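You operate a simulated robot arm through the tools that you are given. There is no shell and no other tool. Be economical: measure what you need, move in short steps, check, and stop when the job is done.

You run a simulated two-armed robot. Do the job below in one go: nothing can be reset, and whatever is moved stays where it is left.

JOB
Pick up the blue brush from the top of the brown bench with one hand, pass it to the other hand and put it on the top of the blue cabinet.
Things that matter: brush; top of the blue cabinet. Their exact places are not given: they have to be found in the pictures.

Only the result counts: the job must be done as asked and must still hold three seconds after the hand-in. Knocking over, shifting, dropping, spilling or breaking anything else fails it.

ROBOT AND FRAMES
Two 7-joint arms with two-finger parallel grippers on one trunk, on a base that drives. Base frame: it is fixed to the floor where the robot stands at the start and does not move with it; the origin is under the middle of the robot, x ahead of it, y to its left, z up; the surface under the hand at the start is at about z = 86. Readings come in cm, rad, newtons and seconds.
The left shoulder is at the start at [5.2, 10.1, 106], the right one opposite. With the tool pointing down near the work surface each hand reaches from about 24 to 54 cm from the robot's upright axis, wherever it stands, measured 20 degrees to its own side. Places, roughly: top of the blue cabinet [70, 270, 90]. Payload 2.4 kg a hand.
Tool frame (each hand has its own): the origin (TCP) lies between the finger pads and is the grasp point; the fingertips stand 2.4 cm ahead of it; z points along the fingers, y is the line along which they close. Largest opening 6.8 cm; finger width 1.7, thickness 1; the body of the gripper, 4 by 7 cm, starts 4.1 cm behind the TCP.
Orientation is that of the tool frame in the base frame, as a unit quaternion [w, x, y, z]. With the fingers straight down and closing along the base's y, the tool's x points along the base's -x, its y along +y and its z along -z.

CONTROLS
- The arms move only by the tool drive_tool. It takes "left_moves", "right_moves" or both (then of equal length, played together; a hand with none holds still); each is a list of rows, each a list of 3 entries, a list of its own where there are three numbers: the finger opening in cm, from 0 to 6.8, then the shift along the base's x, y, z in units of 25 mm (1.0 is 25 mm), then the turn, a rotation vector about the base's x, y, z in units of 6 degrees (1.0 is 6 degrees). In form: [[claw, [tx, ty, tz], [ax, ay, az]], ...]. A call has 1 to 12 rows; each row shifts and turns the commanded pose from where the row before left it. A call with a number of a shift or a turn outside -1 to 1 is refused whole. Rows are played at 5 a second. More than 5 cm and 0.15 rad between two rows, or a gripper value outside its range, and nothing of the call is played. Where a pose cannot be reached the arm comes as near as it can. A force on the tool above 40 N (or 10 N above the force at the start of the call, whichever is more), or a blocked arm, ends the call early, and 0.2 s more pass. Each finger travels about 7.2 cm/s and halts on what it meets, pressing with about 36 N; the grip force reading is that of the motor and also rises with nothing between the fingers. The clock runs only during rows and for 0.2 s after the last one: add rows that do not move to give the fingers time. It gives the time, the measured TCP pose, the force on the tool (base axes), the opening and the grip force at its end, in the units of the frame above (readings bear some noise), with the torque about the TCP (base axes, N m) and any sound that the robot's microphone picked up, and new pictures: "views" is both (left out), scene, wrist or none (wrist: the cameras of the hands that moved).
- Cameras (640 x 400 px; columns grow to the right, rows downward): "scene" is now at [15.04, 4.6, 124.59]; the picture's right is [0.41, -0.91, 0.00], its down [-0.38, -0.17, -0.91] and it looks along [0.83, 0.37, -0.42] (base axes); focal length 214 px, centre (320, 200). "left" rides on the left gripper at [8.4, -1.1, -7.5] in its tool frame; the picture's right is [0.13, 0.99, 0.00], its down [-0.60, 0.08, -0.79] and it looks along [-0.79, 0.10, 0.61] (tool axes); focal length 251 px, centre (320, 200). "right" rides on the right gripper at [8.4, 1.1, -7.5] in its tool frame; the picture's right is [-0.13, 0.99, 0.00], its down [-0.60, -0.08, -0.79] and it looks along [-0.79, -0.10, 0.61] (tool axes); focal length 251 px, centre (320, 200).
- move_column(by): slides the trunk up (or, below 0, down) by that many cm; the arms and the scene camera ride with it, the base frame stays. It gives what a move gives, with no picture.
- roll_base(legs): drives the robot by 1 to 6 legs, each [ahead, left, turn to the left] in cm, cm and rad, along the robot's own axes; the way and the turn of a leg run together, so that a leg with both is an arc; at most 150 cm and 3.142 rad a leg. The arms and the cameras ride along, it lands a little off, and it stops where it bumps. It gives what a move gives, and a new picture of the scene camera.
- head_to(pan, tilt): turns the head with the scene camera to pan (to the left, within 1.501 rad either way) and tilt (down, from -0.506 to 1.204), counted from straight ahead of the robot. It gives what a move gives, and a new picture of the scene camera.
- pixel_to_xyz(camera, pixels): for up to 12 pixels [column, row] of the newest picture of that camera ("zoom" is the newest enlarged one), the place [x, y, z] in the base frame of the surface seen there, good to about 0.3 cm, but the place of the scene camera against the robot may be out by one fixed shift of up to 1.8 cm in any direction. No time passes.
- close_up(camera, box): a new picture of the part [left, top, right, bottom] of that camera's present view, enlarged. No time passes.
- sign_off(): hands the job in; it is judged then, once.

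Keep the steps short. Do not move on a guess: measure, check each grasp and each placing, and mend mistakes. In all there are 80 turns and 260 pictures (those below and enlarged ones count). Leave the grippers open and the arms clear of the work at the hand-in unless told otherwise, and finish with a single line.

The tools are called after "Emit:" as a command line: name --argument value ..., lists and objects as JSON in quotes. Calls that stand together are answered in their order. drive_tool: Moves the arms, as the interface text tells. Its arguments: {"type":"object","properties":{"left_moves":{"type":"array","items":{"type":"array"}},"right_moves":{"type":"array","items":{"type":"array"}},"views":{"type":"string","enum":["both","scene","wrist","none"]}},"required":[]} The other tools are called the same way: move_column (by) slides the trunk up or down; roll_base (legs) drives the base; head_to (pan, tilt) turns the head that bears the scene camera; pixel_to_xyz (camera, pixels) gives the place of the surface under pixels of a picture; close_up (camera, box) takes an enlarged picture of a part of a camera's view; sign_off () hands the job in.

At the start:

```text
time_s: 0.0
left_position: [27.19, 36.22, 116.59]
left_ee_rot: [0.001, -0.001, 1.0, 0.001]
left_wrist_force: [-0.1, -0.1, 0.1]
left_torque: [0.0, 0.0, 0.04]
left_finger_gap: 6.8
left_grip_force: 0.2
right_position: [32.46, 3.41, 115.95]
right_ee_rot: [0.0, 0.0, 1.0, -0.001]
right_wrist_force: [-0.7, -0.6, 0.1]
right_torque: [0.03, 0.02, -0.03]
right_finger_gap: 6.81
right_grip_force: 0.1
trunk travel left (down, up): [-27.5, 57.4]
robot x, y, heading: [-0.01, 0.01, 0.001]
head pan, tilt: [0.424, 0.433]
```

scene: 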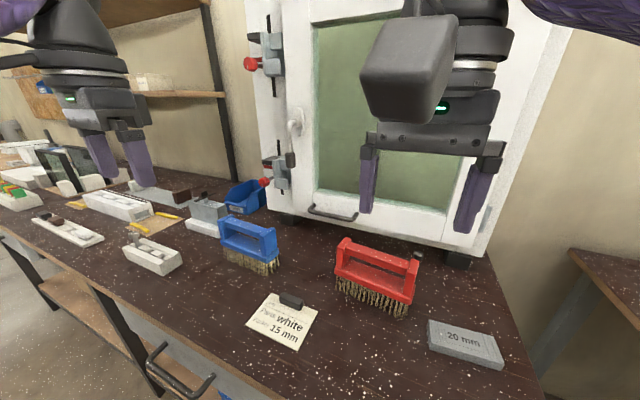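
right: 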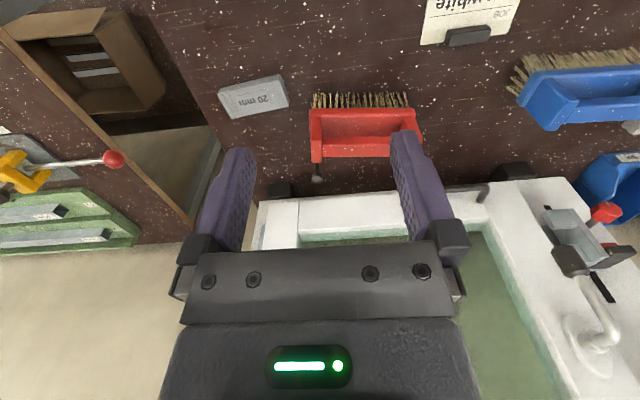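
left: 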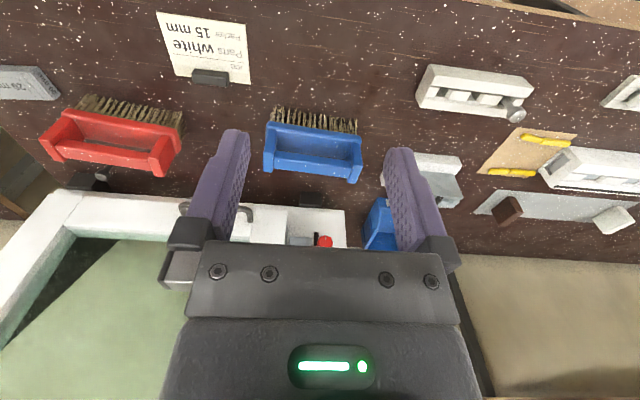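

The blue brush is at about (250,245) in the scene view and (313,145) in the left wrist view. I'll enlarge both and measure.

Emit:
close_up --camera "scene" --box '[190, 180, 310, 300]'

Emit:
close_up --camera "left" --box '[240, 80, 400, 200]'

Emit:
pixel_to_xyz --camera "left" --pixels '[[268, 135], [362, 150], [312, 140], [312, 160], [312, 172], [275, 110], [350, 122], [312, 95], [270, 165], [355, 178]]'

Emit:
pixel_to_xyz --camera "scene" --pixels '[[224, 220], [276, 232], [250, 226], [250, 240], [250, 252], [250, 265], [225, 255], [275, 268], [210, 262]]'

```text
3.33 times, centred on (250, 240) of scene
```

zoom: 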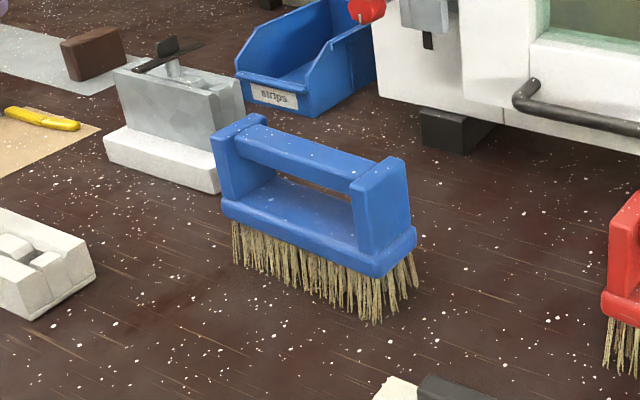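

```text
3.33 times, centred on (320, 140) of left
```

zoom: 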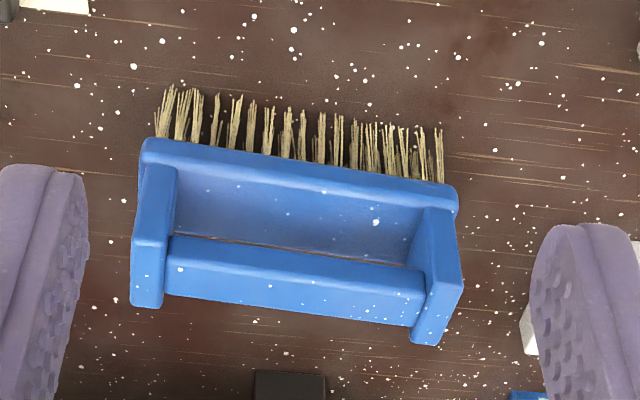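

```text
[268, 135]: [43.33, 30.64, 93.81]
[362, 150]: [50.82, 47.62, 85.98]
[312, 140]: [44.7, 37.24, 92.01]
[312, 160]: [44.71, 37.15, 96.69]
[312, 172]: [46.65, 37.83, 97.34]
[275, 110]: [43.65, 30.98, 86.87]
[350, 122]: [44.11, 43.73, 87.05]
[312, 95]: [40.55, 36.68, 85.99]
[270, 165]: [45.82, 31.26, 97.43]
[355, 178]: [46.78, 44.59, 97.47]
```

```text
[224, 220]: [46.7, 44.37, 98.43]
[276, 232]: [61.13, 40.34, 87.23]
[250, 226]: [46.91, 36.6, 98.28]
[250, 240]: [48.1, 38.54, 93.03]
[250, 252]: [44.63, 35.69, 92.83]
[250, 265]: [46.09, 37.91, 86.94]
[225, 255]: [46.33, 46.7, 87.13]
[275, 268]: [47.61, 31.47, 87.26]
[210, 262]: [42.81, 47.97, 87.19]
```

The blue brush stands bristles-down with a handle bar at z≈97 along y. I'll look left for the cabinet before planning the drive.

Emit:
head_to --pan 1.3 --tilt 0.3

Emit:
pixel_to_xyz --camera "zoom" --pixels '[[172, 245], [425, 285], [170, 290], [412, 322], [300, 260], [300, 275], [300, 300], [155, 220], [150, 290], [440, 250], [430, 330], [300, 190]]'

```text
time_s: 1.2
left_position: [27.17, 36.19, 116.64]
left_ee_rot: [0.0, 0.0, 1.0, 0.0]
left_wrist_force: [-0.1, -0.5, 0.3]
left_torque: [0.02, 0.02, 0.01]
left_finger_gap: 6.85
left_grip_force: 0.0
right_position: [32.48, 3.52, 116.12]
right_ee_rot: [0.0, 0.0, 1.0, 0.0]
right_wrist_force: [0.4, -0.4, 0.5]
right_torque: [0.01, 0.04, -0.04]
right_finger_gap: 6.85
right_grip_force: 0.1
trunk travel left (down, up): [-27.5, 57.4]
robot x, y, heading: [-0.16, -0.57, -0.0]
head pan, tilt: [1.3, 0.3]
```

scene: 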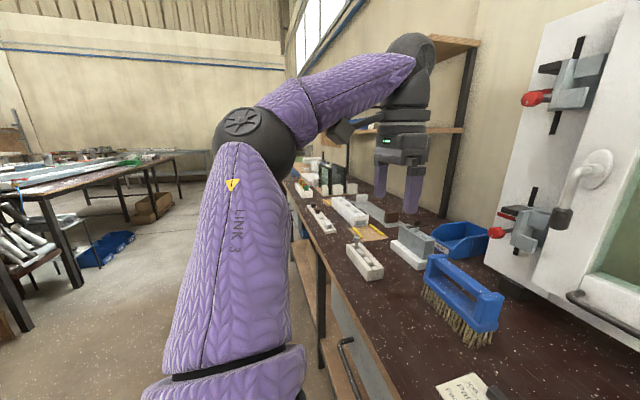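

```text
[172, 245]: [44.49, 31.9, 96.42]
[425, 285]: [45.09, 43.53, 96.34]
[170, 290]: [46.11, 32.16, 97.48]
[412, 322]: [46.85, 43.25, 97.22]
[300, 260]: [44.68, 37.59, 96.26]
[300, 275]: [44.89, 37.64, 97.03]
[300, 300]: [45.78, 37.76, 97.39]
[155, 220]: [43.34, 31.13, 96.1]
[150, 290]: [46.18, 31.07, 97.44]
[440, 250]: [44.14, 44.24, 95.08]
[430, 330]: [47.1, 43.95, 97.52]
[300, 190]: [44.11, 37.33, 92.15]
```

Bar: front face x≈44.7, top z≈97.4, block top 92.1, tilted about 3° from y. I drive left 22 cm so that both hands reach, and look at the brush again.

Emit:
roll_base --legs '[[0, 22, 0]]'

Emit:
head_to --pan 0.3 --tilt 0.7

```text
time_s: 2.9
left_position: [27.04, 57.99, 116.51]
left_ee_rot: [0.0, -0.001, 1.0, 0.0]
left_wrist_force: [0.1, -0.5, -0.8]
left_torque: [-0.03, -0.03, 0.0]
left_finger_gap: 6.82
left_grip_force: 0.1
right_position: [32.39, 25.3, 115.87]
right_ee_rot: [-0.001, 0.0, 1.0, -0.001]
right_wrist_force: [-0.5, 0.2, -0.9]
right_torque: [0.02, 0.01, 0.0]
right_finger_gap: 6.78
right_grip_force: 0.0
trunk travel left (down, up): [-27.5, 57.4]
robot x, y, heading: [0.07, 22.01, 0.001]
head pan, tilt: [1.3, 0.3]
```

scene: 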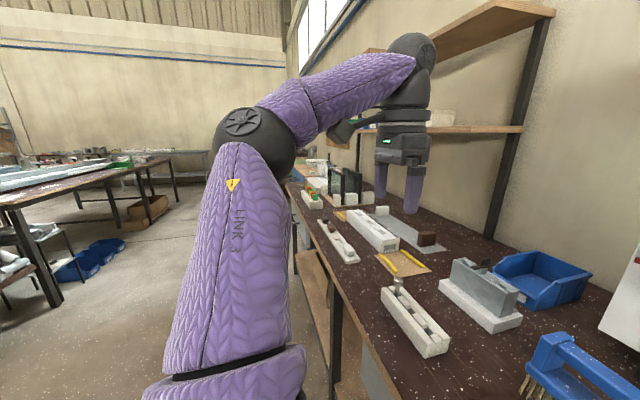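

```text
time_s: 4.1
left_position: [27.14, 58.07, 116.58]
left_ee_rot: [0.0, 0.0, 1.0, -0.001]
left_wrist_force: [-0.3, 0.0, -0.3]
left_torque: [0.02, -0.01, 0.02]
left_finger_gap: 6.8
left_grip_force: 0.0
right_position: [32.34, 25.14, 115.99]
right_ee_rot: [0.0, -0.001, 1.0, 0.0]
right_wrist_force: [0.1, -0.7, -0.3]
right_torque: [-0.07, 0.0, 0.0]
right_finger_gap: 6.8
right_grip_force: 0.1
trunk travel left (down, up): [-27.5, 57.4]
robot x, y, heading: [0.1, 21.69, -0.001]
head pan, tilt: [0.3, 0.7]
```

scene: 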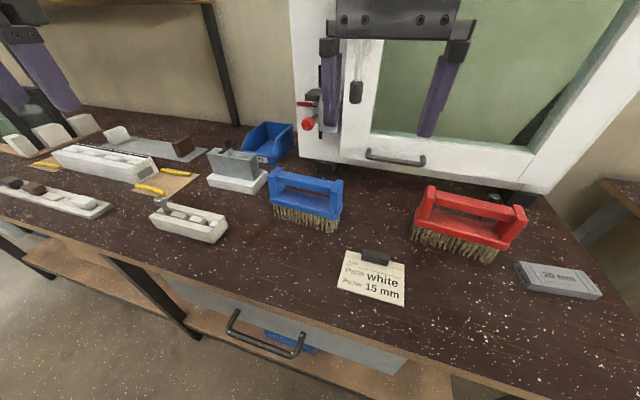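

I measure obstacles around the brush: the gray fixture, the white fixture, the door handle, the front edge of the bench, and the bar again.

Emit:
pixel_to_xyz --camera "scene" --pixels '[[235, 152], [262, 160], [262, 185], [393, 161], [200, 215], [222, 230], [290, 178], [320, 185], [340, 187], [273, 176], [357, 90], [260, 130]]'

Emit:
close_up --camera "scene" --box '[190, 100, 370, 260]'

```text
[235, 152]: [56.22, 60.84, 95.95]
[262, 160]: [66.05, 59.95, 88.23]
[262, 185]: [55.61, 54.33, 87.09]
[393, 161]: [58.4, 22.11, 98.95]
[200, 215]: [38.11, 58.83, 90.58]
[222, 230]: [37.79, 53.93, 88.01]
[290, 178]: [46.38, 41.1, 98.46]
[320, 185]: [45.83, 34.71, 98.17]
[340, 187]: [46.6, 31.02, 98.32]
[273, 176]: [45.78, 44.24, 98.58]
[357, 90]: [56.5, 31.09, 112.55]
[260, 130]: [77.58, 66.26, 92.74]
```

```text
2.50 times, centred on (280, 180) of scene
```

zoom: 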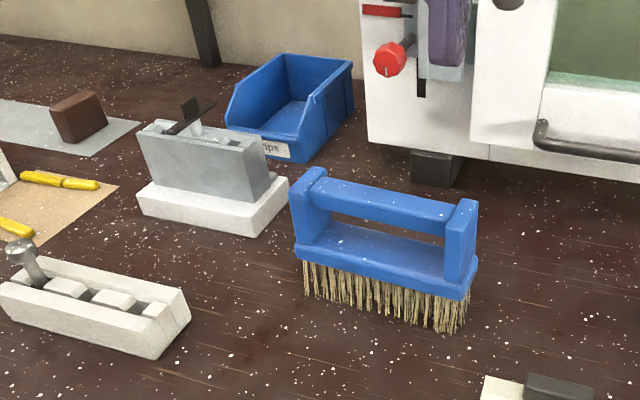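

Surroundings are clear. I turn the left hand by about -93° yaw while moving high over the brush.

Emit:
drive_tool --left_moves '[[6.8, [0.5, -0.4, 0], [0, 0, -0.97]], [6.8, [0.5, -0.4, 0], [0, 0, -0.97]], [6.8, [0.5, -0.4, 0], [0, 0, -0.97]], [6.8, [0.5, -0.4, 0], [0, 0, -0.97]], [6.8, [0.5, -0.4, 0], [0, 0, -0.97]], [6.8, [0.5, -0.4, 0], [0, 0, -0.97]], [6.8, [0.5, -0.4, 0], [0, 0, -0.97]], [6.8, [0.5, -0.4, 0], [0, 0, -0.97]], [6.8, [0.5, -0.4, 0], [0, 0, -0.97]], [6.8, [0.5, -0.4, 0], [0, 0, -0.97]], [6.8, [0.5, -0.4, 0], [0, 0, -0.97]], [6.8, [0.5, -0.4, 0], [0, 0, -0.97]]]' --views "scene"

```text
time_s: 6.7
left_position: [40.09, 46.25, 114.63]
left_ee_rot: [0.001, 0.573, 0.82, 0.0]
left_wrist_force: [0.3, -0.2, 0.2]
left_torque: [0.02, 0.01, 0.03]
left_finger_gap: 6.8
left_grip_force: 0.2
left hand out of reach, approached as far as the arm can: row 9, 10, 11, 12
right_position: [32.38, 25.33, 116.07]
right_ee_rot: [0.0, 0.0, 1.0, 0.0]
right_wrist_force: [-0.4, -0.6, 0.2]
right_torque: [0.01, 0.04, -0.01]
right_finger_gap: 6.81
right_grip_force: 0.1
trunk travel left (down, up): [-27.5, 57.4]
robot x, y, heading: [0.03, 21.72, -0.001]
head pan, tilt: [0.3, 0.7]
```

scene: 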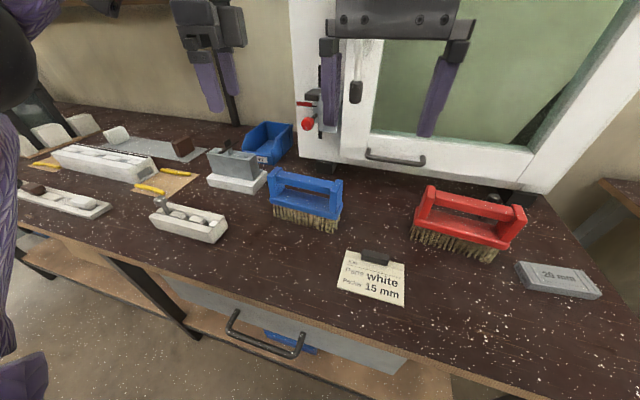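

The arm ran out of reach at this height (z 114.6). Lower hand means more reach, so I finish the yaw while descending to z≈107 and see.

Emit:
drive_tool --left_moves '[[6.8, [0, -0.4, -0.8], [0, 0, -0.97]], [6.8, [0, -0.4, -0.8], [0, 0, -0.97]], [6.8, [0, -0.4, -0.8], [0, 0, -0.97]], [6.8, [0, -0.4, -0.8], [0, 0, -0.97]], [6.8, [0, 0, 0], [0, 0, 0]]]' --views "both"

Emit:
pixel_to_xyz --camera "scene" --pixels '[[104, 258], [300, 305], [420, 350]]'

```text
time_s: 7.9
left_position: [39.99, 42.19, 106.66]
left_ee_rot: [-0.001, 0.726, 0.687, 0.0]
left_wrist_force: [0.4, -1.0, -0.1]
left_torque: [0.01, 0.01, 0.0]
left_finger_gap: 6.81
left_grip_force: 0.0
right_position: [32.45, 25.17, 116.1]
right_ee_rot: [0.0, 0.0, 1.0, 0.001]
right_wrist_force: [0.1, 0.2, -0.1]
right_torque: [0.01, 0.01, 0.02]
right_finger_gap: 6.79
right_grip_force: 0.0
trunk travel left (down, up): [-27.5, 57.4]
robot x, y, heading: [0.01, 21.73, 0.002]
head pan, tilt: [0.3, 0.7]
```

scene: 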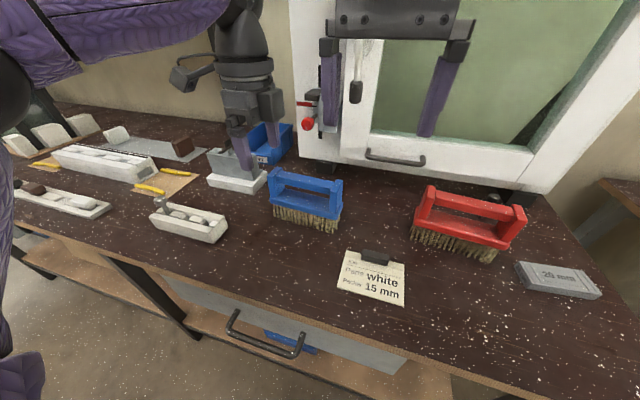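
left: 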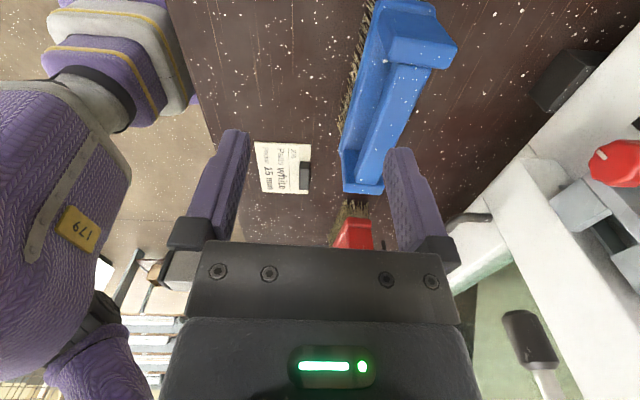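

```text
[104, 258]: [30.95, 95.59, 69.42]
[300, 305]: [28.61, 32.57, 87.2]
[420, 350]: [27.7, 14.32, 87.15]
```

Yaw is now right (tool x heading ≈ 87°). I measure the bar in the left wrist picture, which is not subject to the scene camera shift.

Emit:
close_up --camera "left" --box '[320, 0, 480, 220]'

Emit:
pixel_to_xyz --camera "left" --pixels '[[396, 70], [410, 75], [424, 80], [375, 140], [388, 140], [402, 125], [365, 180], [350, 170], [400, 150], [385, 170]]'

```text
1.82 times, centred on (400, 110) of left
```

zoom: 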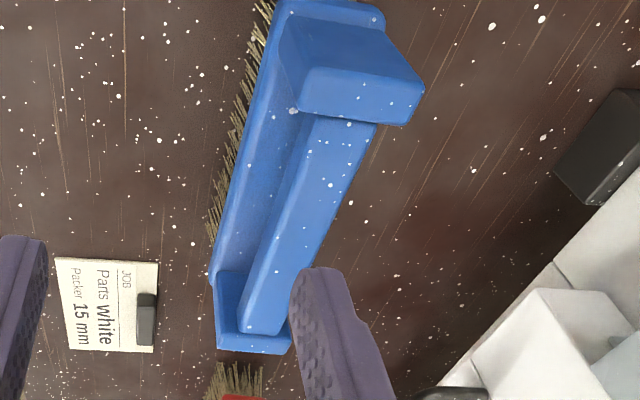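

```text
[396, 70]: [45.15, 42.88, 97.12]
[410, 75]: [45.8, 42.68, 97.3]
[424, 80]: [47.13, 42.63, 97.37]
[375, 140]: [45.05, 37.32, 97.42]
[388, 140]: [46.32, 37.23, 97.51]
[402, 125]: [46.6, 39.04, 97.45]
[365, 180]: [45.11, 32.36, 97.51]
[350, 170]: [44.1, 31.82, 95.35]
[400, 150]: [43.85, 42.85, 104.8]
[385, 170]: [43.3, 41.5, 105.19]
```

Bar near y≈40.8 spans x≈44.9–47.2 (centre 46.05), top 97.4. I move over it, tilting the hand 12° outward, to z≈103.

Emit:
drive_tool --left_moves '[[6.8, [0.81, -0.2, -0.3], [-1, 0, 0]], [6.8, [0.81, -0.2, -0.5], [-1, 0, 0]], [6.8, [0.81, -0.16, -0.7], [0, 0, 0]], [6.8, [0, 0, 0], [0, 0, 0]]]' --views "both"

```text
time_s: 8.9
left_position: [46.08, 40.77, 102.72]
left_ee_rot: [0.076, 0.722, 0.684, -0.072]
left_wrist_force: [0.9, 0.5, 0.1]
left_torque: [0.0, -0.05, 0.03]
left_finger_gap: 6.79
left_grip_force: 0.1
right_position: [32.48, 25.19, 116.07]
right_ee_rot: [0.0, 0.0, 1.0, 0.0]
right_wrist_force: [0.3, 0.4, 0.5]
right_torque: [0.0, 0.04, -0.04]
right_finger_gap: 6.82
right_grip_force: 0.1
trunk travel left (down, up): [-27.5, 57.4]
robot x, y, heading: [0.31, 21.69, -0.002]
head pan, tilt: [0.3, 0.7]
```

scene: 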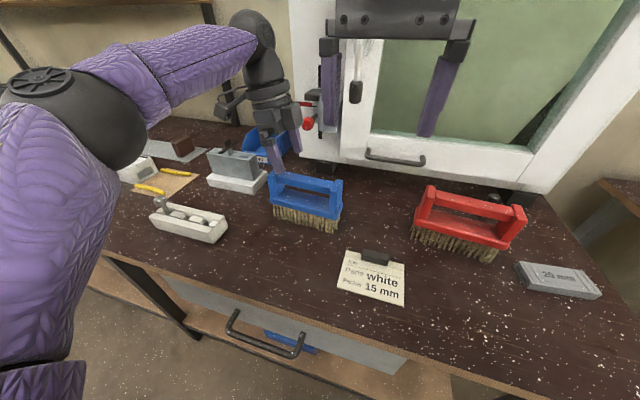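
left: 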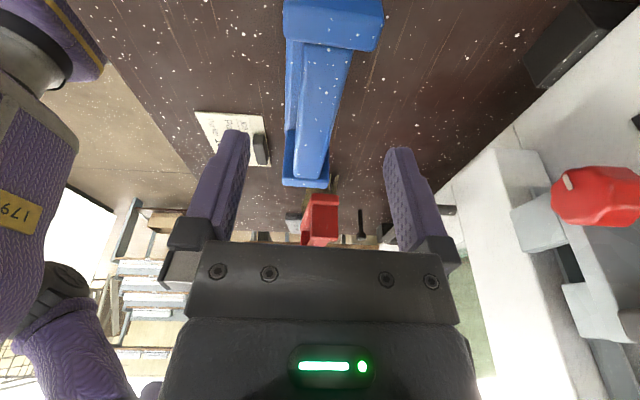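

The bar lies centred between the fingers. Descending 7 cm to z≈95.7.

Emit:
drive_tool --left_moves '[[6.8, [0, 0, -0.7], [0, 0, 0]], [6.8, [0, 0, -0.7], [0, 0, 0]], [6.8, [0, 0, -0.7], [0, 0, 0]], [6.8, [0, 0, -0.7], [0, 0, 0]], [6.8, [0, 0, 0], [0, 0, 0]]]' --views "both"

```text
time_s: 10.1
left_position: [46.16, 40.82, 95.67]
left_ee_rot: [0.075, 0.721, 0.685, -0.072]
left_wrist_force: [0.4, 1.0, 0.2]
left_torque: [0.0, -0.02, -0.01]
left_finger_gap: 6.83
left_grip_force: 0.0
right_position: [32.52, 25.24, 116.07]
right_ee_rot: [0.0, 0.0, 1.0, -0.001]
right_wrist_force: [0.5, 0.4, -0.3]
right_torque: [0.03, -0.02, -0.02]
right_finger_gap: 6.81
right_grip_force: 0.0
trunk travel left (down, up): [-27.5, 57.4]
robot x, y, heading: [-0.3, 21.54, 0.002]
head pan, tilt: [0.3, 0.7]
```

scene: 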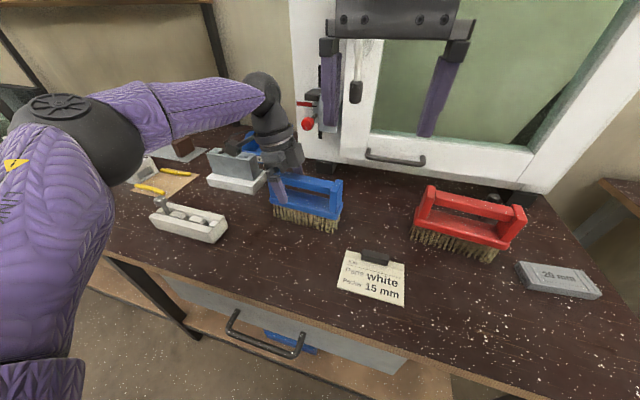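
left: 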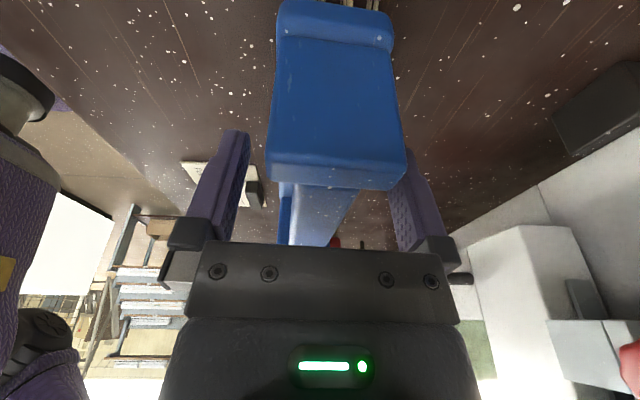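

No contact; the fingers straddle the bar behind the left post. Closing.

Emit:
drive_tool --left_moves '[[4, [0, 0, 0], [0, 0, 0]], [2.6, [0, 0, 0], [0, 0, 0]], [1, [0, 0, 0], [0, 0, 0]], [0, [0, 0, 0], [0, 0, 0]], [0, [0, 0, 0], [0, 0, 0]]]' --views "wrist"

```text
time_s: 11.3
left_position: [46.13, 40.75, 95.7]
left_ee_rot: [0.076, 0.721, 0.684, -0.073]
left_wrist_force: [-0.3, -0.2, 0.5]
left_torque: [0.0, 0.14, -0.09]
left_finger_gap: 2.38
left_grip_force: 36.5
right_position: [32.39, 25.17, 116.09]
right_ee_rot: [-0.001, 0.001, 1.0, 0.0]
right_wrist_force: [-0.3, -0.5, -0.1]
right_torque: [-0.02, 0.0, 0.02]
right_finger_gap: 6.78
right_grip_force: 0.1
trunk travel left (down, up): [-27.5, 57.4]
robot x, y, heading: [-0.12, 21.81, -0.003]
head pan, tilt: [0.3, 0.7]
```

left: 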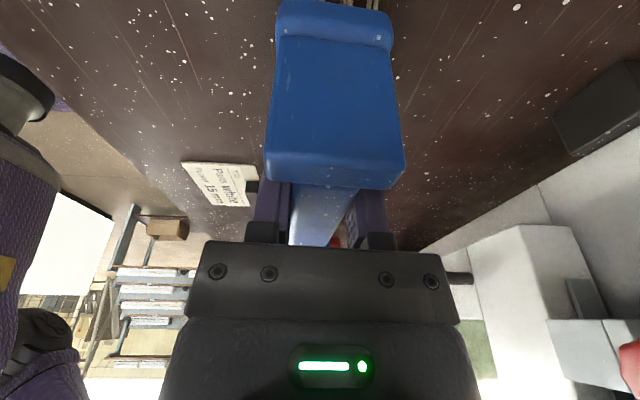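

Gripped at 2.38 cm, which is the bar's width. Lifting 7.5 cm slowly, then pulling a little back from the white machine.

Emit:
drive_tool --left_moves '[[0, [0, 0, 0.3], [0, 0, 0]], [0, [0, 0, 0.5], [0, 0, 0]], [0, [0, 0, 0.7], [0, 0, 0]], [0, [-0.2, 0, 0.7], [0, 0, 0]], [0, [-0.5, 0, 0.5], [0, 0, 0]], [0, [-0.7, 0, 0.3], [0, 0, 0]], [0, [-0.7, 0, 0], [0, 0, 0]], [0, [-0.7, 0, 0], [0, 0, 0]], [0, [0, 0, 0], [0, 0, 0]]]' --views "both"

```text
time_s: 13.3
left_position: [39.16, 40.85, 103.27]
left_ee_rot: [0.075, 0.722, 0.684, -0.073]
left_wrist_force: [0.5, 0.4, -2.3]
left_torque: [0.09, 0.02, 0.0]
left_finger_gap: 2.37
left_grip_force: 36.1
right_position: [32.58, 25.19, 115.94]
right_ee_rot: [0.0, 0.0, 1.0, 0.0]
right_wrist_force: [0.0, 0.0, -0.8]
right_torque: [0.01, 0.0, 0.0]
right_finger_gap: 6.82
right_grip_force: 0.0
trunk travel left (down, up): [-27.5, 57.4]
robot x, y, heading: [0.31, 21.81, -0.002]
head pan, tilt: [0.3, 0.7]
```

scene: 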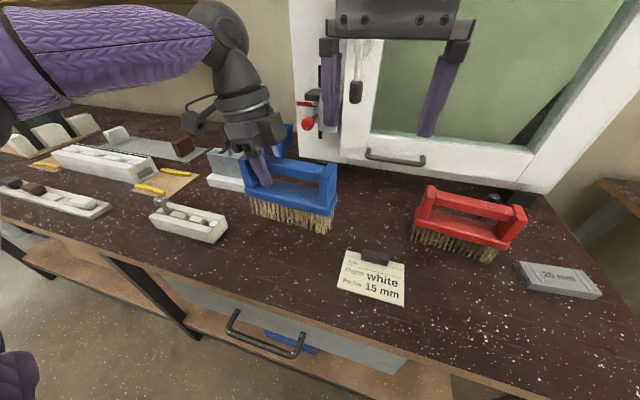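
left: 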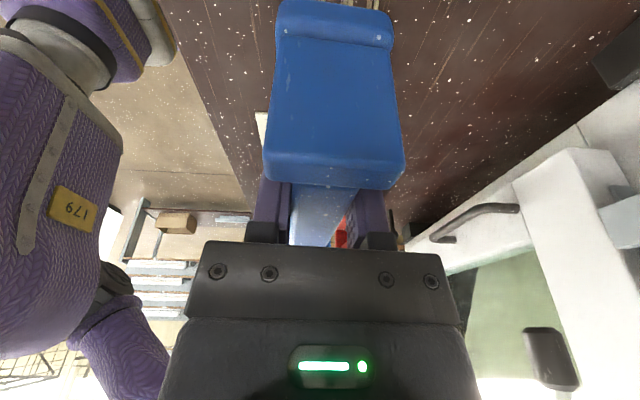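

Brush is lifted (about 0.25 kg). Now I turn the right hand by yaw +87° clear on its own side while the left hand carries the brush toward the robot's middle.

Emit:
drive_tool --left_moves '[[0, [0, 0, 0], [0, 0, 0]], [0, [0, 0, 0], [0, 0, 0]], [0, [0, 0, 0], [0, 0, 0]], [0, [0, -0.3, 0], [0, 0, 0]], [0, [0, -0.4, 0], [0, 0, 0]], [0, [0, -0.5, 0], [0, 0, 0]], [0, [0, -0.5, 0], [0, 0, 0]], [0, [0, -0.5, 0], [0, 0, 0]], [0, [0, -0.5, 0], [0, 0, 0]], [0, [0, -0.5, 0], [0, 0, 0]], [0, [0, -0.5, 0], [0, 0, 0]], [0, [0, -0.3, 0], [0, 0, 0]]]' --right_moves '[[6.8, [0, -0.6, 0], [0, 0, 0.6]], [6.8, [0, -0.6, 0], [0, 0, 1]], [6.8, [0, -0.6, 0], [0, 0, 1]], [6.8, [0.1, -0.6, 0], [0, 0, 1]], [6.8, [0.1, -0.6, 0], [0, 0, 1]], [6.8, [0.2, -0.6, 0], [0, 0, 1]], [6.8, [0.3, -0.6, 0], [0, 0, 1]], [6.8, [0.3, -0.4, 0], [0, 0, 1]], [6.8, [0.3, -0.3, 0], [0, 0, 1]], [6.8, [0.3, 0, 0], [0, 0, 1]], [6.8, [0.3, 0, 0], [0, 0, 1]], [6.8, [0.3, 0, 0], [0, 0, 1]]]' --views "both"

```text
time_s: 15.9
left_position: [39.19, 30.88, 103.34]
left_ee_rot: [0.076, 0.721, 0.685, -0.072]
left_wrist_force: [0.1, -0.3, -2.1]
left_torque: [0.08, 0.0, 0.03]
left_finger_gap: 2.35
left_grip_force: 36.3
right_position: [31.23, 15.75, 111.34]
right_ee_rot: [0.0, -0.571, 0.821, 0.0]
right_wrist_force: [-0.1, 0.0, -0.9]
right_torque: [0.0, 0.0, -0.01]
right_finger_gap: 6.79
right_grip_force: 0.1
right hand out of reach, approached as far as the arm can: row 9, 10, 11, 12
trunk travel left (down, up): [-27.5, 57.4]
robot x, y, heading: [-0.15, 21.82, 0.001]
head pan, tilt: [0.3, 0.7]
```

scene: 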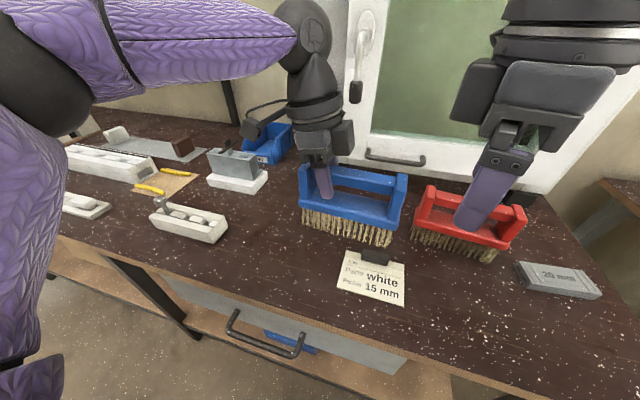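
right: 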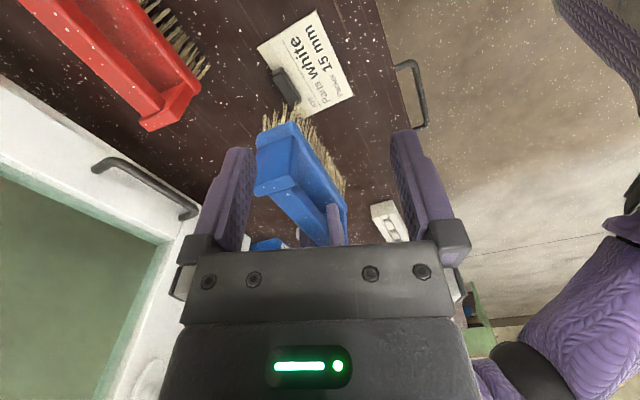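
left: 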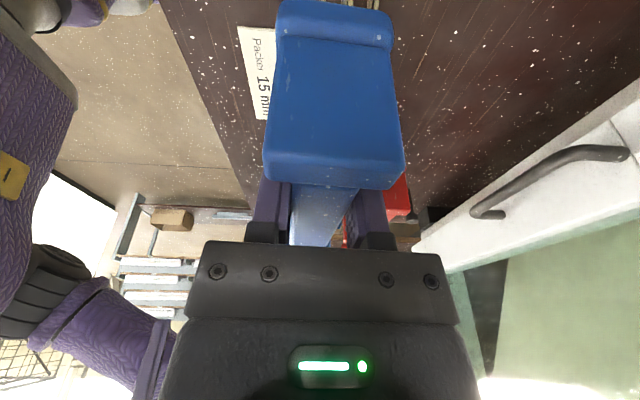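

The right hand stalled at a height limit (z 111), as the left one did earlier. I lower it beside the brush (y≈13, brush end at y≈21) and finish the yaw.

Emit:
drive_tool --right_moves '[[6.8, [0.2, -0.6, -0.6], [0, 0, 0]], [6.8, [0.3, -0.4, -0.6], [0, 0, 0.6]], [6.8, [0.4, 0, -0.6], [0, 0, 0.7]], [6.8, [0.4, 0, -0.3], [0, 0, 0.8]], [6.8, [0.4, 0, 0], [0, 0, 0.8]], [6.8, [0, 0, 0], [0, 0, 0]]]' --views "both"

```text
time_s: 17.3
left_position: [39.14, 30.8, 103.32]
left_ee_rot: [0.076, 0.721, 0.685, -0.072]
left_wrist_force: [0.1, -0.3, -1.6]
left_torque: [0.07, 0.01, 0.01]
left_finger_gap: 2.37
left_grip_force: 35.7
right_position: [28.17, 16.68, 104.0]
right_ee_rot: [0.001, -0.689, 0.725, 0.0]
right_wrist_force: [0.6, 0.6, 0.0]
right_torque: [0.03, 0.0, -0.02]
right_finger_gap: 6.79
right_grip_force: 0.0
right hand out of reach, approached as far as the arm can: row 1, 2, 3, 4, 5
trunk travel left (down, up): [-27.5, 57.4]
robot x, y, heading: [-0.04, 22.13, 0.001]
head pan, tilt: [0.3, 0.7]
```

scene: 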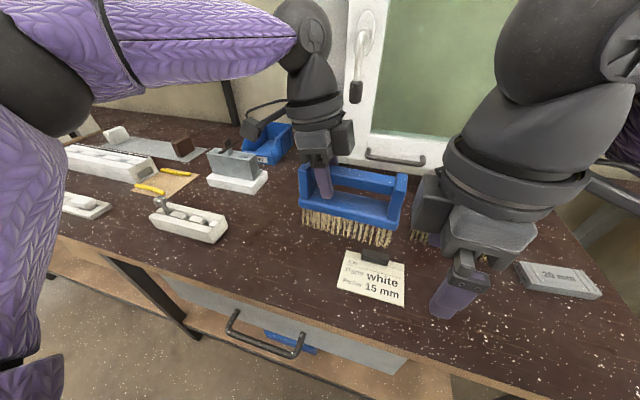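
right: 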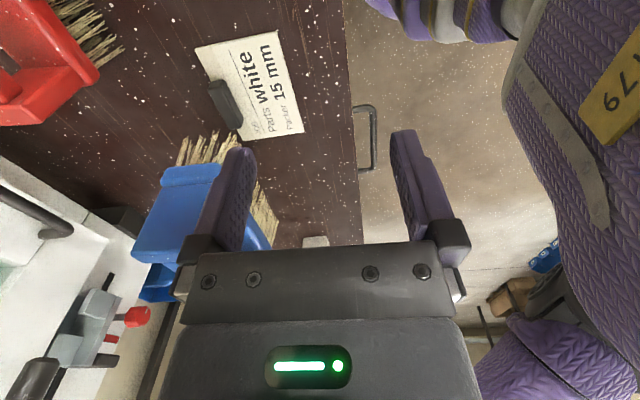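

Yaw is now right (heading 267°), but it sits at x=28. The left hand works at the mirrored place (39 ahead, 9 aside), so I try moving the right hand ahead there.

Emit:
drive_tool --right_moves '[[6.8, [0.2, -0.7, 0], [0, 0, 0]], [6.8, [0.4, -0.5, 0], [0, 0, 0]], [6.8, [0.6, -0.3, 0], [0, 0, 0]], [6.8, [0.7, 0, 0], [0, 0, 0]], [6.8, [0, 0, 0], [0, 0, 0]]]' --views "scene"

```text
time_s: 18.5
left_position: [39.19, 30.94, 103.29]
left_ee_rot: [0.075, 0.722, 0.684, -0.073]
left_wrist_force: [-0.4, 0.5, -2.4]
left_torque: [0.07, -0.02, 0.03]
left_finger_gap: 2.37
left_grip_force: 36.0
right_position: [27.62, 15.14, 103.49]
right_ee_rot: [-0.001, -0.688, 0.725, -0.001]
right_wrist_force: [-0.4, 0.2, 0.1]
right_torque: [-0.01, -0.02, 0.01]
right_finger_gap: 6.81
right_grip_force: 0.1
right hand out of reach, approached as far as the arm can: row 1, 2, 3, 4
trunk travel left (down, up): [-27.5, 57.4]
robot x, y, heading: [-0.01, 22.26, 0.004]
head pan, tilt: [0.3, 0.7]
```

scene: 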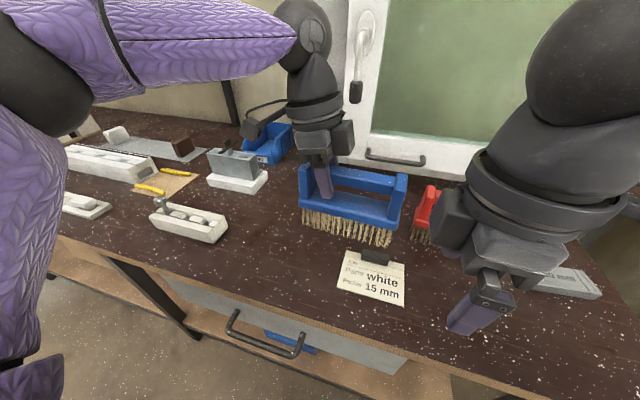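

The wrist is stuck at a joint limit in this posture. The left arm got there by turning while far out to its side, so I'll mirror that: unwind the right hand while moving it out to the right and up.

Emit:
drive_tool --right_moves '[[6.8, [0, -0.9, 0.4], [0, 0, -1]], [6.8, [0, -0.9, 0.4], [0, 0, -1]], [6.8, [0, -0.9, 0.4], [0, 0, -1]], [6.8, [0, -0.9, 0.4], [0, 0, -1]], [6.8, [0, -0.9, 0.4], [0, 0, -1]], [6.8, [0, -0.9, 0.4], [0, 0, -1]], [6.8, [0, -0.9, 0.4], [0, 0, -1]], [6.8, [0, -0.9, 0.4], [0, 0, -1]], [6.8, [0, -0.9, 0.4], [0, 0, -1]], [6.8, [0, -0.9, 0.4], [0, 0, -1]], [6.8, [0, -0.9, 0.4], [0, 0, -1]], [6.8, [0, -0.9, 0.4], [0, 0, -1]]]' --views "scene"

```text
time_s: 21.1
left_position: [39.18, 30.87, 103.3]
left_ee_rot: [0.075, 0.723, 0.683, -0.073]
left_wrist_force: [0.0, -0.9, -1.9]
left_torque: [0.06, -0.01, -0.02]
left_finger_gap: 2.38
left_grip_force: 35.3
right_position: [30.09, -8.65, 112.66]
right_ee_rot: [0.0, -0.129, 0.992, 0.0]
right_wrist_force: [-0.8, 0.7, -0.1]
right_torque: [-0.01, -0.01, 0.0]
right_finger_gap: 6.79
right_grip_force: 0.1
right hand out of reach, approached as far as the arm can: row 8, 9, 10, 11, 12
trunk travel left (down, up): [-27.5, 57.4]
robot x, y, heading: [0.13, 21.49, -0.002]
head pan, tilt: [0.3, 0.7]
```

scene: 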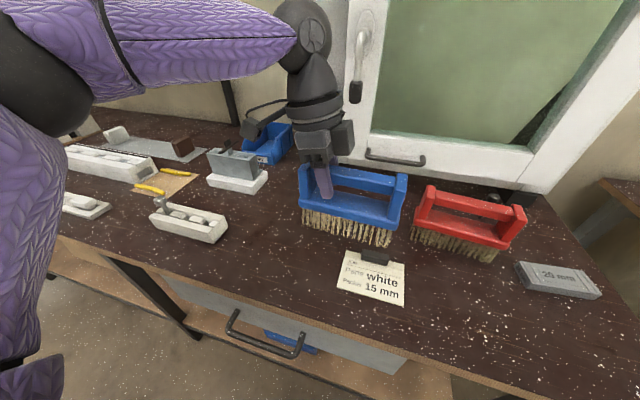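

Still flagged out of reach, now at yaw 15°. I look at the right arm's posture.

Emit:
head_to --pan -1.1 --tilt 0.4

```text
time_s: 22.7
left_position: [39.15, 30.94, 103.29]
left_ee_rot: [0.076, 0.722, 0.684, -0.073]
left_wrist_force: [0.5, 0.1, -1.9]
left_torque: [0.03, 0.0, -0.02]
left_finger_gap: 2.35
left_grip_force: 36.4
right_position: [29.97, -8.56, 112.68]
right_ee_rot: [0.0, -0.13, 0.991, 0.0]
right_wrist_force: [0.1, 0.9, 0.9]
right_torque: [0.0, -0.01, 0.02]
right_finger_gap: 6.8
right_grip_force: 0.1
trunk travel left (down, up): [-27.5, 57.4]
robot x, y, heading: [0.0, 21.31, 0.003]
head pan, tilt: [-1.1, 0.4]
```

scene: 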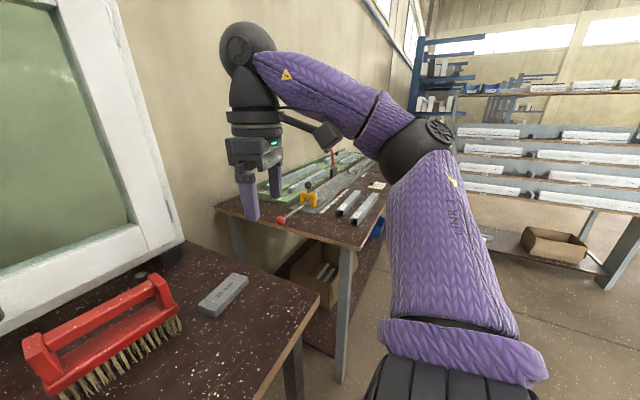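

The posture mirrors the left arm's, so the height relative to the shoulder is the likely limit. I raise the trunk 12 cm; the hands ride along and I can then work lower relative to the shoulders.

Emit:
move_column --by 12

Emit:
drive_tool --right_moves '[[6.8, [0, 0, -0.8], [0, 0, 0]], [6.8, [0, 0, -0.8], [0, 0, 0]], [6.8, [0, 0, -0.8], [0, 0, 0]], [6.8, [0, 0, -0.8], [0, 0, 0]], [6.8, [0.4, 0, -0.8], [0, 0, 0]], [6.8, [0.6, 0, 0], [0, 0, 0]], [6.8, [0.6, 0, 0], [0, 0, 0]], [6.8, [0.6, 0, 0], [0, 0, 0]], [6.8, [0.6, 0, 0], [0, 0, 0]], [6.8, [0, 0, 0], [0, 0, 0]]]' --views "scene"

```text
time_s: 24.2
left_position: [39.2, 30.86, 115.28]
left_ee_rot: [0.076, 0.722, 0.684, -0.072]
left_wrist_force: [-0.1, -0.1, -2.6]
left_torque: [0.1, 0.01, 0.01]
left_finger_gap: 2.36
left_grip_force: 36.0
right_position: [29.04, -8.57, 125.21]
right_ee_rot: [0.016, -0.13, 0.991, -0.001]
right_wrist_force: [-0.1, 0.4, -0.2]
right_torque: [0.01, 0.0, -0.01]
right_finger_gap: 6.78
right_grip_force: 0.0
trunk travel left (down, up): [-39.5, 45.4]
robot x, y, heading: [0.22, 21.43, -0.001]
head pan, tilt: [-1.1, 0.4]
```

```text
time_s: 26.4
left_position: [39.19, 30.86, 115.23]
left_ee_rot: [0.075, 0.722, 0.683, -0.073]
left_wrist_force: [0.5, -0.7, -2.9]
left_torque: [0.06, 0.0, 0.01]
left_finger_gap: 2.38
left_grip_force: 36.1
right_position: [35.96, -8.54, 115.37]
right_ee_rot: [0.015, -0.13, 0.991, -0.001]
right_wrist_force: [0.2, 0.6, 0.2]
right_torque: [-0.03, 0.02, -0.01]
right_finger_gap: 6.81
right_grip_force: 0.0
trunk travel left (down, up): [-39.5, 45.4]
robot x, y, heading: [-0.06, 21.95, 0.0]
head pan, tilt: [-1.1, 0.4]
```

scene: 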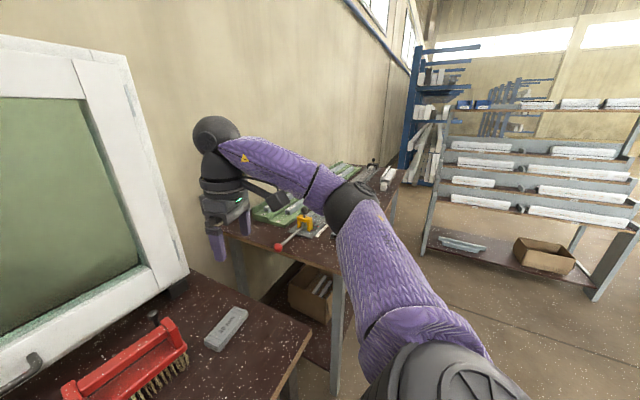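

That reached freely. Now yaw +72° while moving slowly inward to y≈0.

Emit:
drive_tool --right_moves '[[6.8, [0.1, 0.3, 0], [0, 0, 1]], [6.8, [0.1, 0.3, 0], [0, 0, 1]], [6.8, [0.1, 0.3, 0], [0, 0, 1]], [6.8, [0.1, 0.3, 0], [0, 0, 1]], [6.8, [0.1, 0.3, 0], [0, 0, 1]], [6.8, [0.1, 0.3, 0], [0, 0, 1]], [6.8, [0.1, 0.3, 0], [0, 0, 1]], [6.8, [0.1, 0.3, 0], [0, 0, 1]], [6.8, [0.1, 0.3, 0], [0, 0, 1]], [6.8, [0.1, 0.3, 0], [0, 0, 1]], [6.8, [0.1, 0.3, 0], [0, 0, 1]], [6.8, [0.1, 0.3, 0], [0, 0, 1]]]' --views "wrist"

Emit:
head_to --pan 0.0 --tilt 0.5

```text
time_s: 29.0
left_position: [39.08, 30.79, 115.26]
left_ee_rot: [0.075, 0.722, 0.684, -0.072]
left_wrist_force: [-0.2, 0.3, -2.8]
left_torque: [0.04, -0.02, -0.01]
left_finger_gap: 2.39
left_grip_force: 35.9
right_position: [25.7, 13.94, 113.59]
right_ee_rot: [0.013, -0.687, 0.726, 0.008]
right_wrist_force: [-0.5, 0.0, 0.6]
right_torque: [0.01, 0.01, 0.0]
right_finger_gap: 6.81
right_grip_force: 0.0
right hand out of reach, approached as far as the arm can: row 1, 2, 3, 4, 5, 6, 7, 8, 9, 10, 11, 12
trunk travel left (down, up): [-39.5, 45.4]
robot x, y, heading: [-0.2, 21.73, 0.001]
head pan, tilt: [-1.1, 0.4]
```

right: 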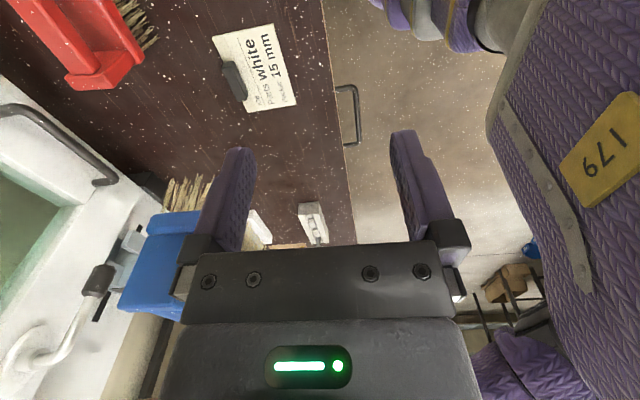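

```text
time_s: 30.3
left_position: [39.17, 30.78, 115.28]
left_ee_rot: [0.075, 0.723, 0.683, -0.072]
left_wrist_force: [0.6, 0.5, -2.8]
left_torque: [0.03, -0.02, -0.04]
left_finger_gap: 2.37
left_grip_force: 35.7
right_position: [25.66, 13.8, 113.5]
right_ee_rot: [0.014, -0.686, 0.728, 0.007]
right_wrist_force: [0.0, -1.2, 0.1]
right_torque: [0.02, 0.0, 0.0]
right_finger_gap: 6.78
right_grip_force: 0.0
trunk travel left (down, up): [-39.5, 45.4]
robot x, y, heading: [-0.05, 22.1, -0.0]
head pan, tilt: [0.0, 0.499]
```

scene: 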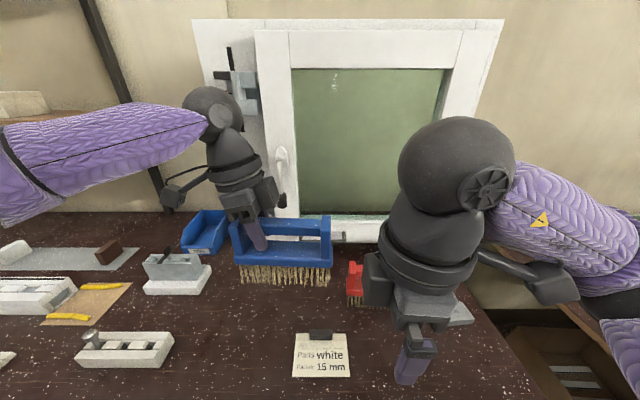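

The pattern is clear: the right wrist's yaw limit forces the hand inward (y above its shoulder). So I go inward first at low x, tilt 15° outward, rise above the bar (top z≈117), and only then move ahead over the brush.

Emit:
drive_tool --right_moves '[[6.8, [0, 0.5, 0.6], [0, 0, 0]], [6.8, [0, 0.7, 0.6], [0, 0, 0]], [6.8, [0, 0.8, 0.6], [0, 0, 0]], [6.8, [0, 0.8, 0.6], [0.5, 0, 0]], [6.8, [0, 0.8, 0.6], [1, 0, 0]], [6.8, [0, 0.7, 0.5], [1, 0, 0]], [6.8, [0, 0, 0], [0, 0, 0]]]' --views "both"

```text
time_s: 31.9
left_position: [39.15, 30.79, 115.3]
left_ee_rot: [0.075, 0.722, 0.684, -0.072]
left_wrist_force: [0.1, -0.5, -2.4]
left_torque: [0.07, -0.04, 0.0]
left_finger_gap: 2.36
left_grip_force: 36.4
right_position: [25.68, 24.65, 122.38]
right_ee_rot: [0.104, -0.68, 0.719, 0.102]
right_wrist_force: [1.0, -0.4, 0.5]
right_torque: [-0.03, -0.01, 0.02]
right_finger_gap: 6.81
right_grip_force: 0.0
trunk travel left (down, up): [-39.5, 45.4]
robot x, y, heading: [-0.16, 22.08, -0.004]
head pan, tilt: [0.0, 0.499]
```

scene: 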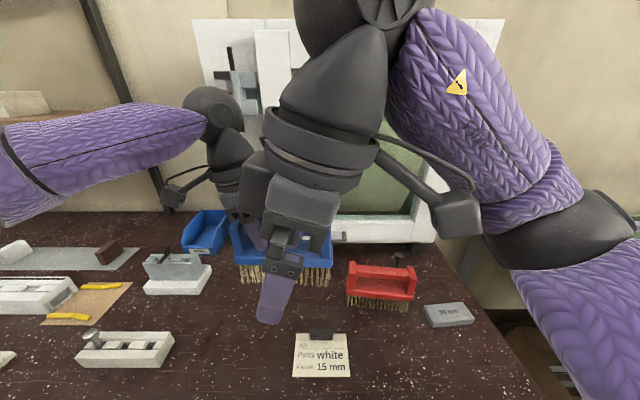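
right: 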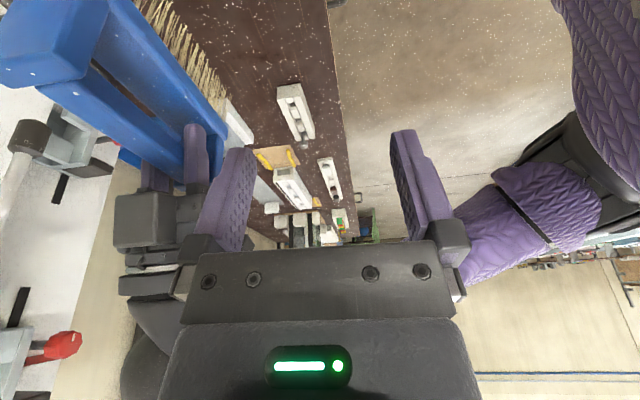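

Reached. I measure the bar from the right wrist picture: bar running from (80,70) to (180,170).

Emit:
close_up --camera "right" --box '[0, 0, 280, 220]'

Emit:
pixel_to_xyz --camera "right" --pixels '[[85, 75], [100, 90], [75, 90], [90, 105], [120, 110], [110, 125], [150, 145], [140, 155], [60, 60], [40, 80], [195, 140]]'

```text
1.82 times, centred on (140, 110) of right
```

zoom: 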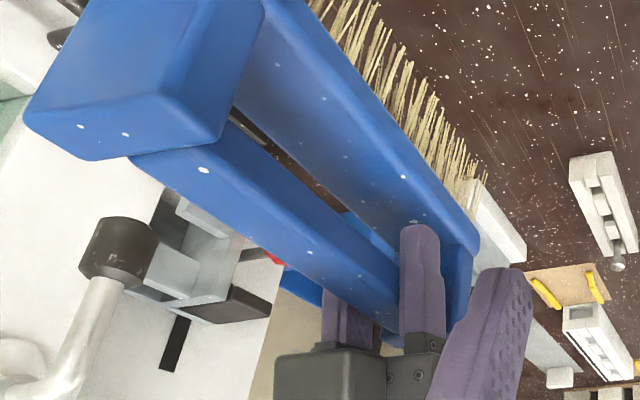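

```text
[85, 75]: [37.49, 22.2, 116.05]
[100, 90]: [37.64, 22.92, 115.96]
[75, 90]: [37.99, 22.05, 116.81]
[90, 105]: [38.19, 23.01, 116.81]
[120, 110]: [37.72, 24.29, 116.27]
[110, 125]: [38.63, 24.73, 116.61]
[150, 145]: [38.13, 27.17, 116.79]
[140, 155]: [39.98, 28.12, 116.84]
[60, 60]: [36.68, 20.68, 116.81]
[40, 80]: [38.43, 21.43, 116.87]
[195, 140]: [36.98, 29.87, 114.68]
```

Bar top z≈116.8, front edge x≈37.55 near y 24, so centre x≈38.7. I move the right hand ahead to (38.7, 24.0) at z≈122.4, adding 6° tilt for wrist clearance.

Emit:
drive_tool --right_moves '[[6.8, [0.6, -0.1, 0], [0.5, 0, 0]], [6.8, [0.8, -0.1, 0], [0.5, 0, 0]], [6.8, [0.8, -0.06, 0], [0, 0, 0]], [6.8, [0.8, 0, 0], [0, 0, 0]], [6.8, [0.8, 0, 0], [0, 0, 0]], [6.8, [0.8, 0, 0], [0, 0, 0]], [6.8, [0.6, 0, 0], [0, 0, 0]], [6.8, [0, 0, 0], [0, 0, 0]]]' --views "both"

```text
time_s: 33.7
left_position: [39.15, 30.7, 115.21]
left_ee_rot: [0.076, 0.722, 0.684, -0.072]
left_wrist_force: [0.5, -0.4, -2.2]
left_torque: [0.1, -0.01, 0.0]
left_finger_gap: 2.37
left_grip_force: 35.8
right_position: [28.57, 24.09, 122.26]
right_ee_rot: [0.138, -0.673, 0.713, 0.139]
right_wrist_force: [0.4, -1.2, 0.4]
right_torque: [-0.03, 0.0, -0.01]
right_finger_gap: 6.78
right_grip_force: 0.1
right hand out of reach, approached as far as the arm can: row 2, 3, 4, 5, 6, 7
trunk travel left (down, up): [-39.5, 45.4]
robot x, y, heading: [-0.1, 21.73, -0.0]
head pan, tilt: [0.0, 0.499]
```

scene: 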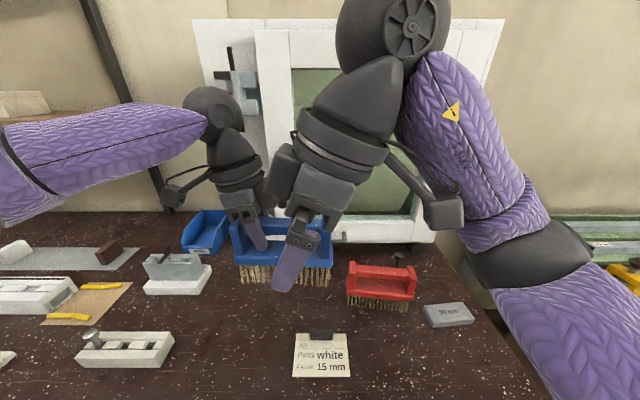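
right: 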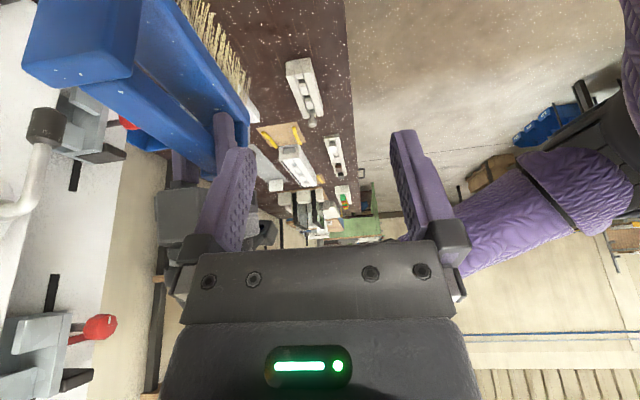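

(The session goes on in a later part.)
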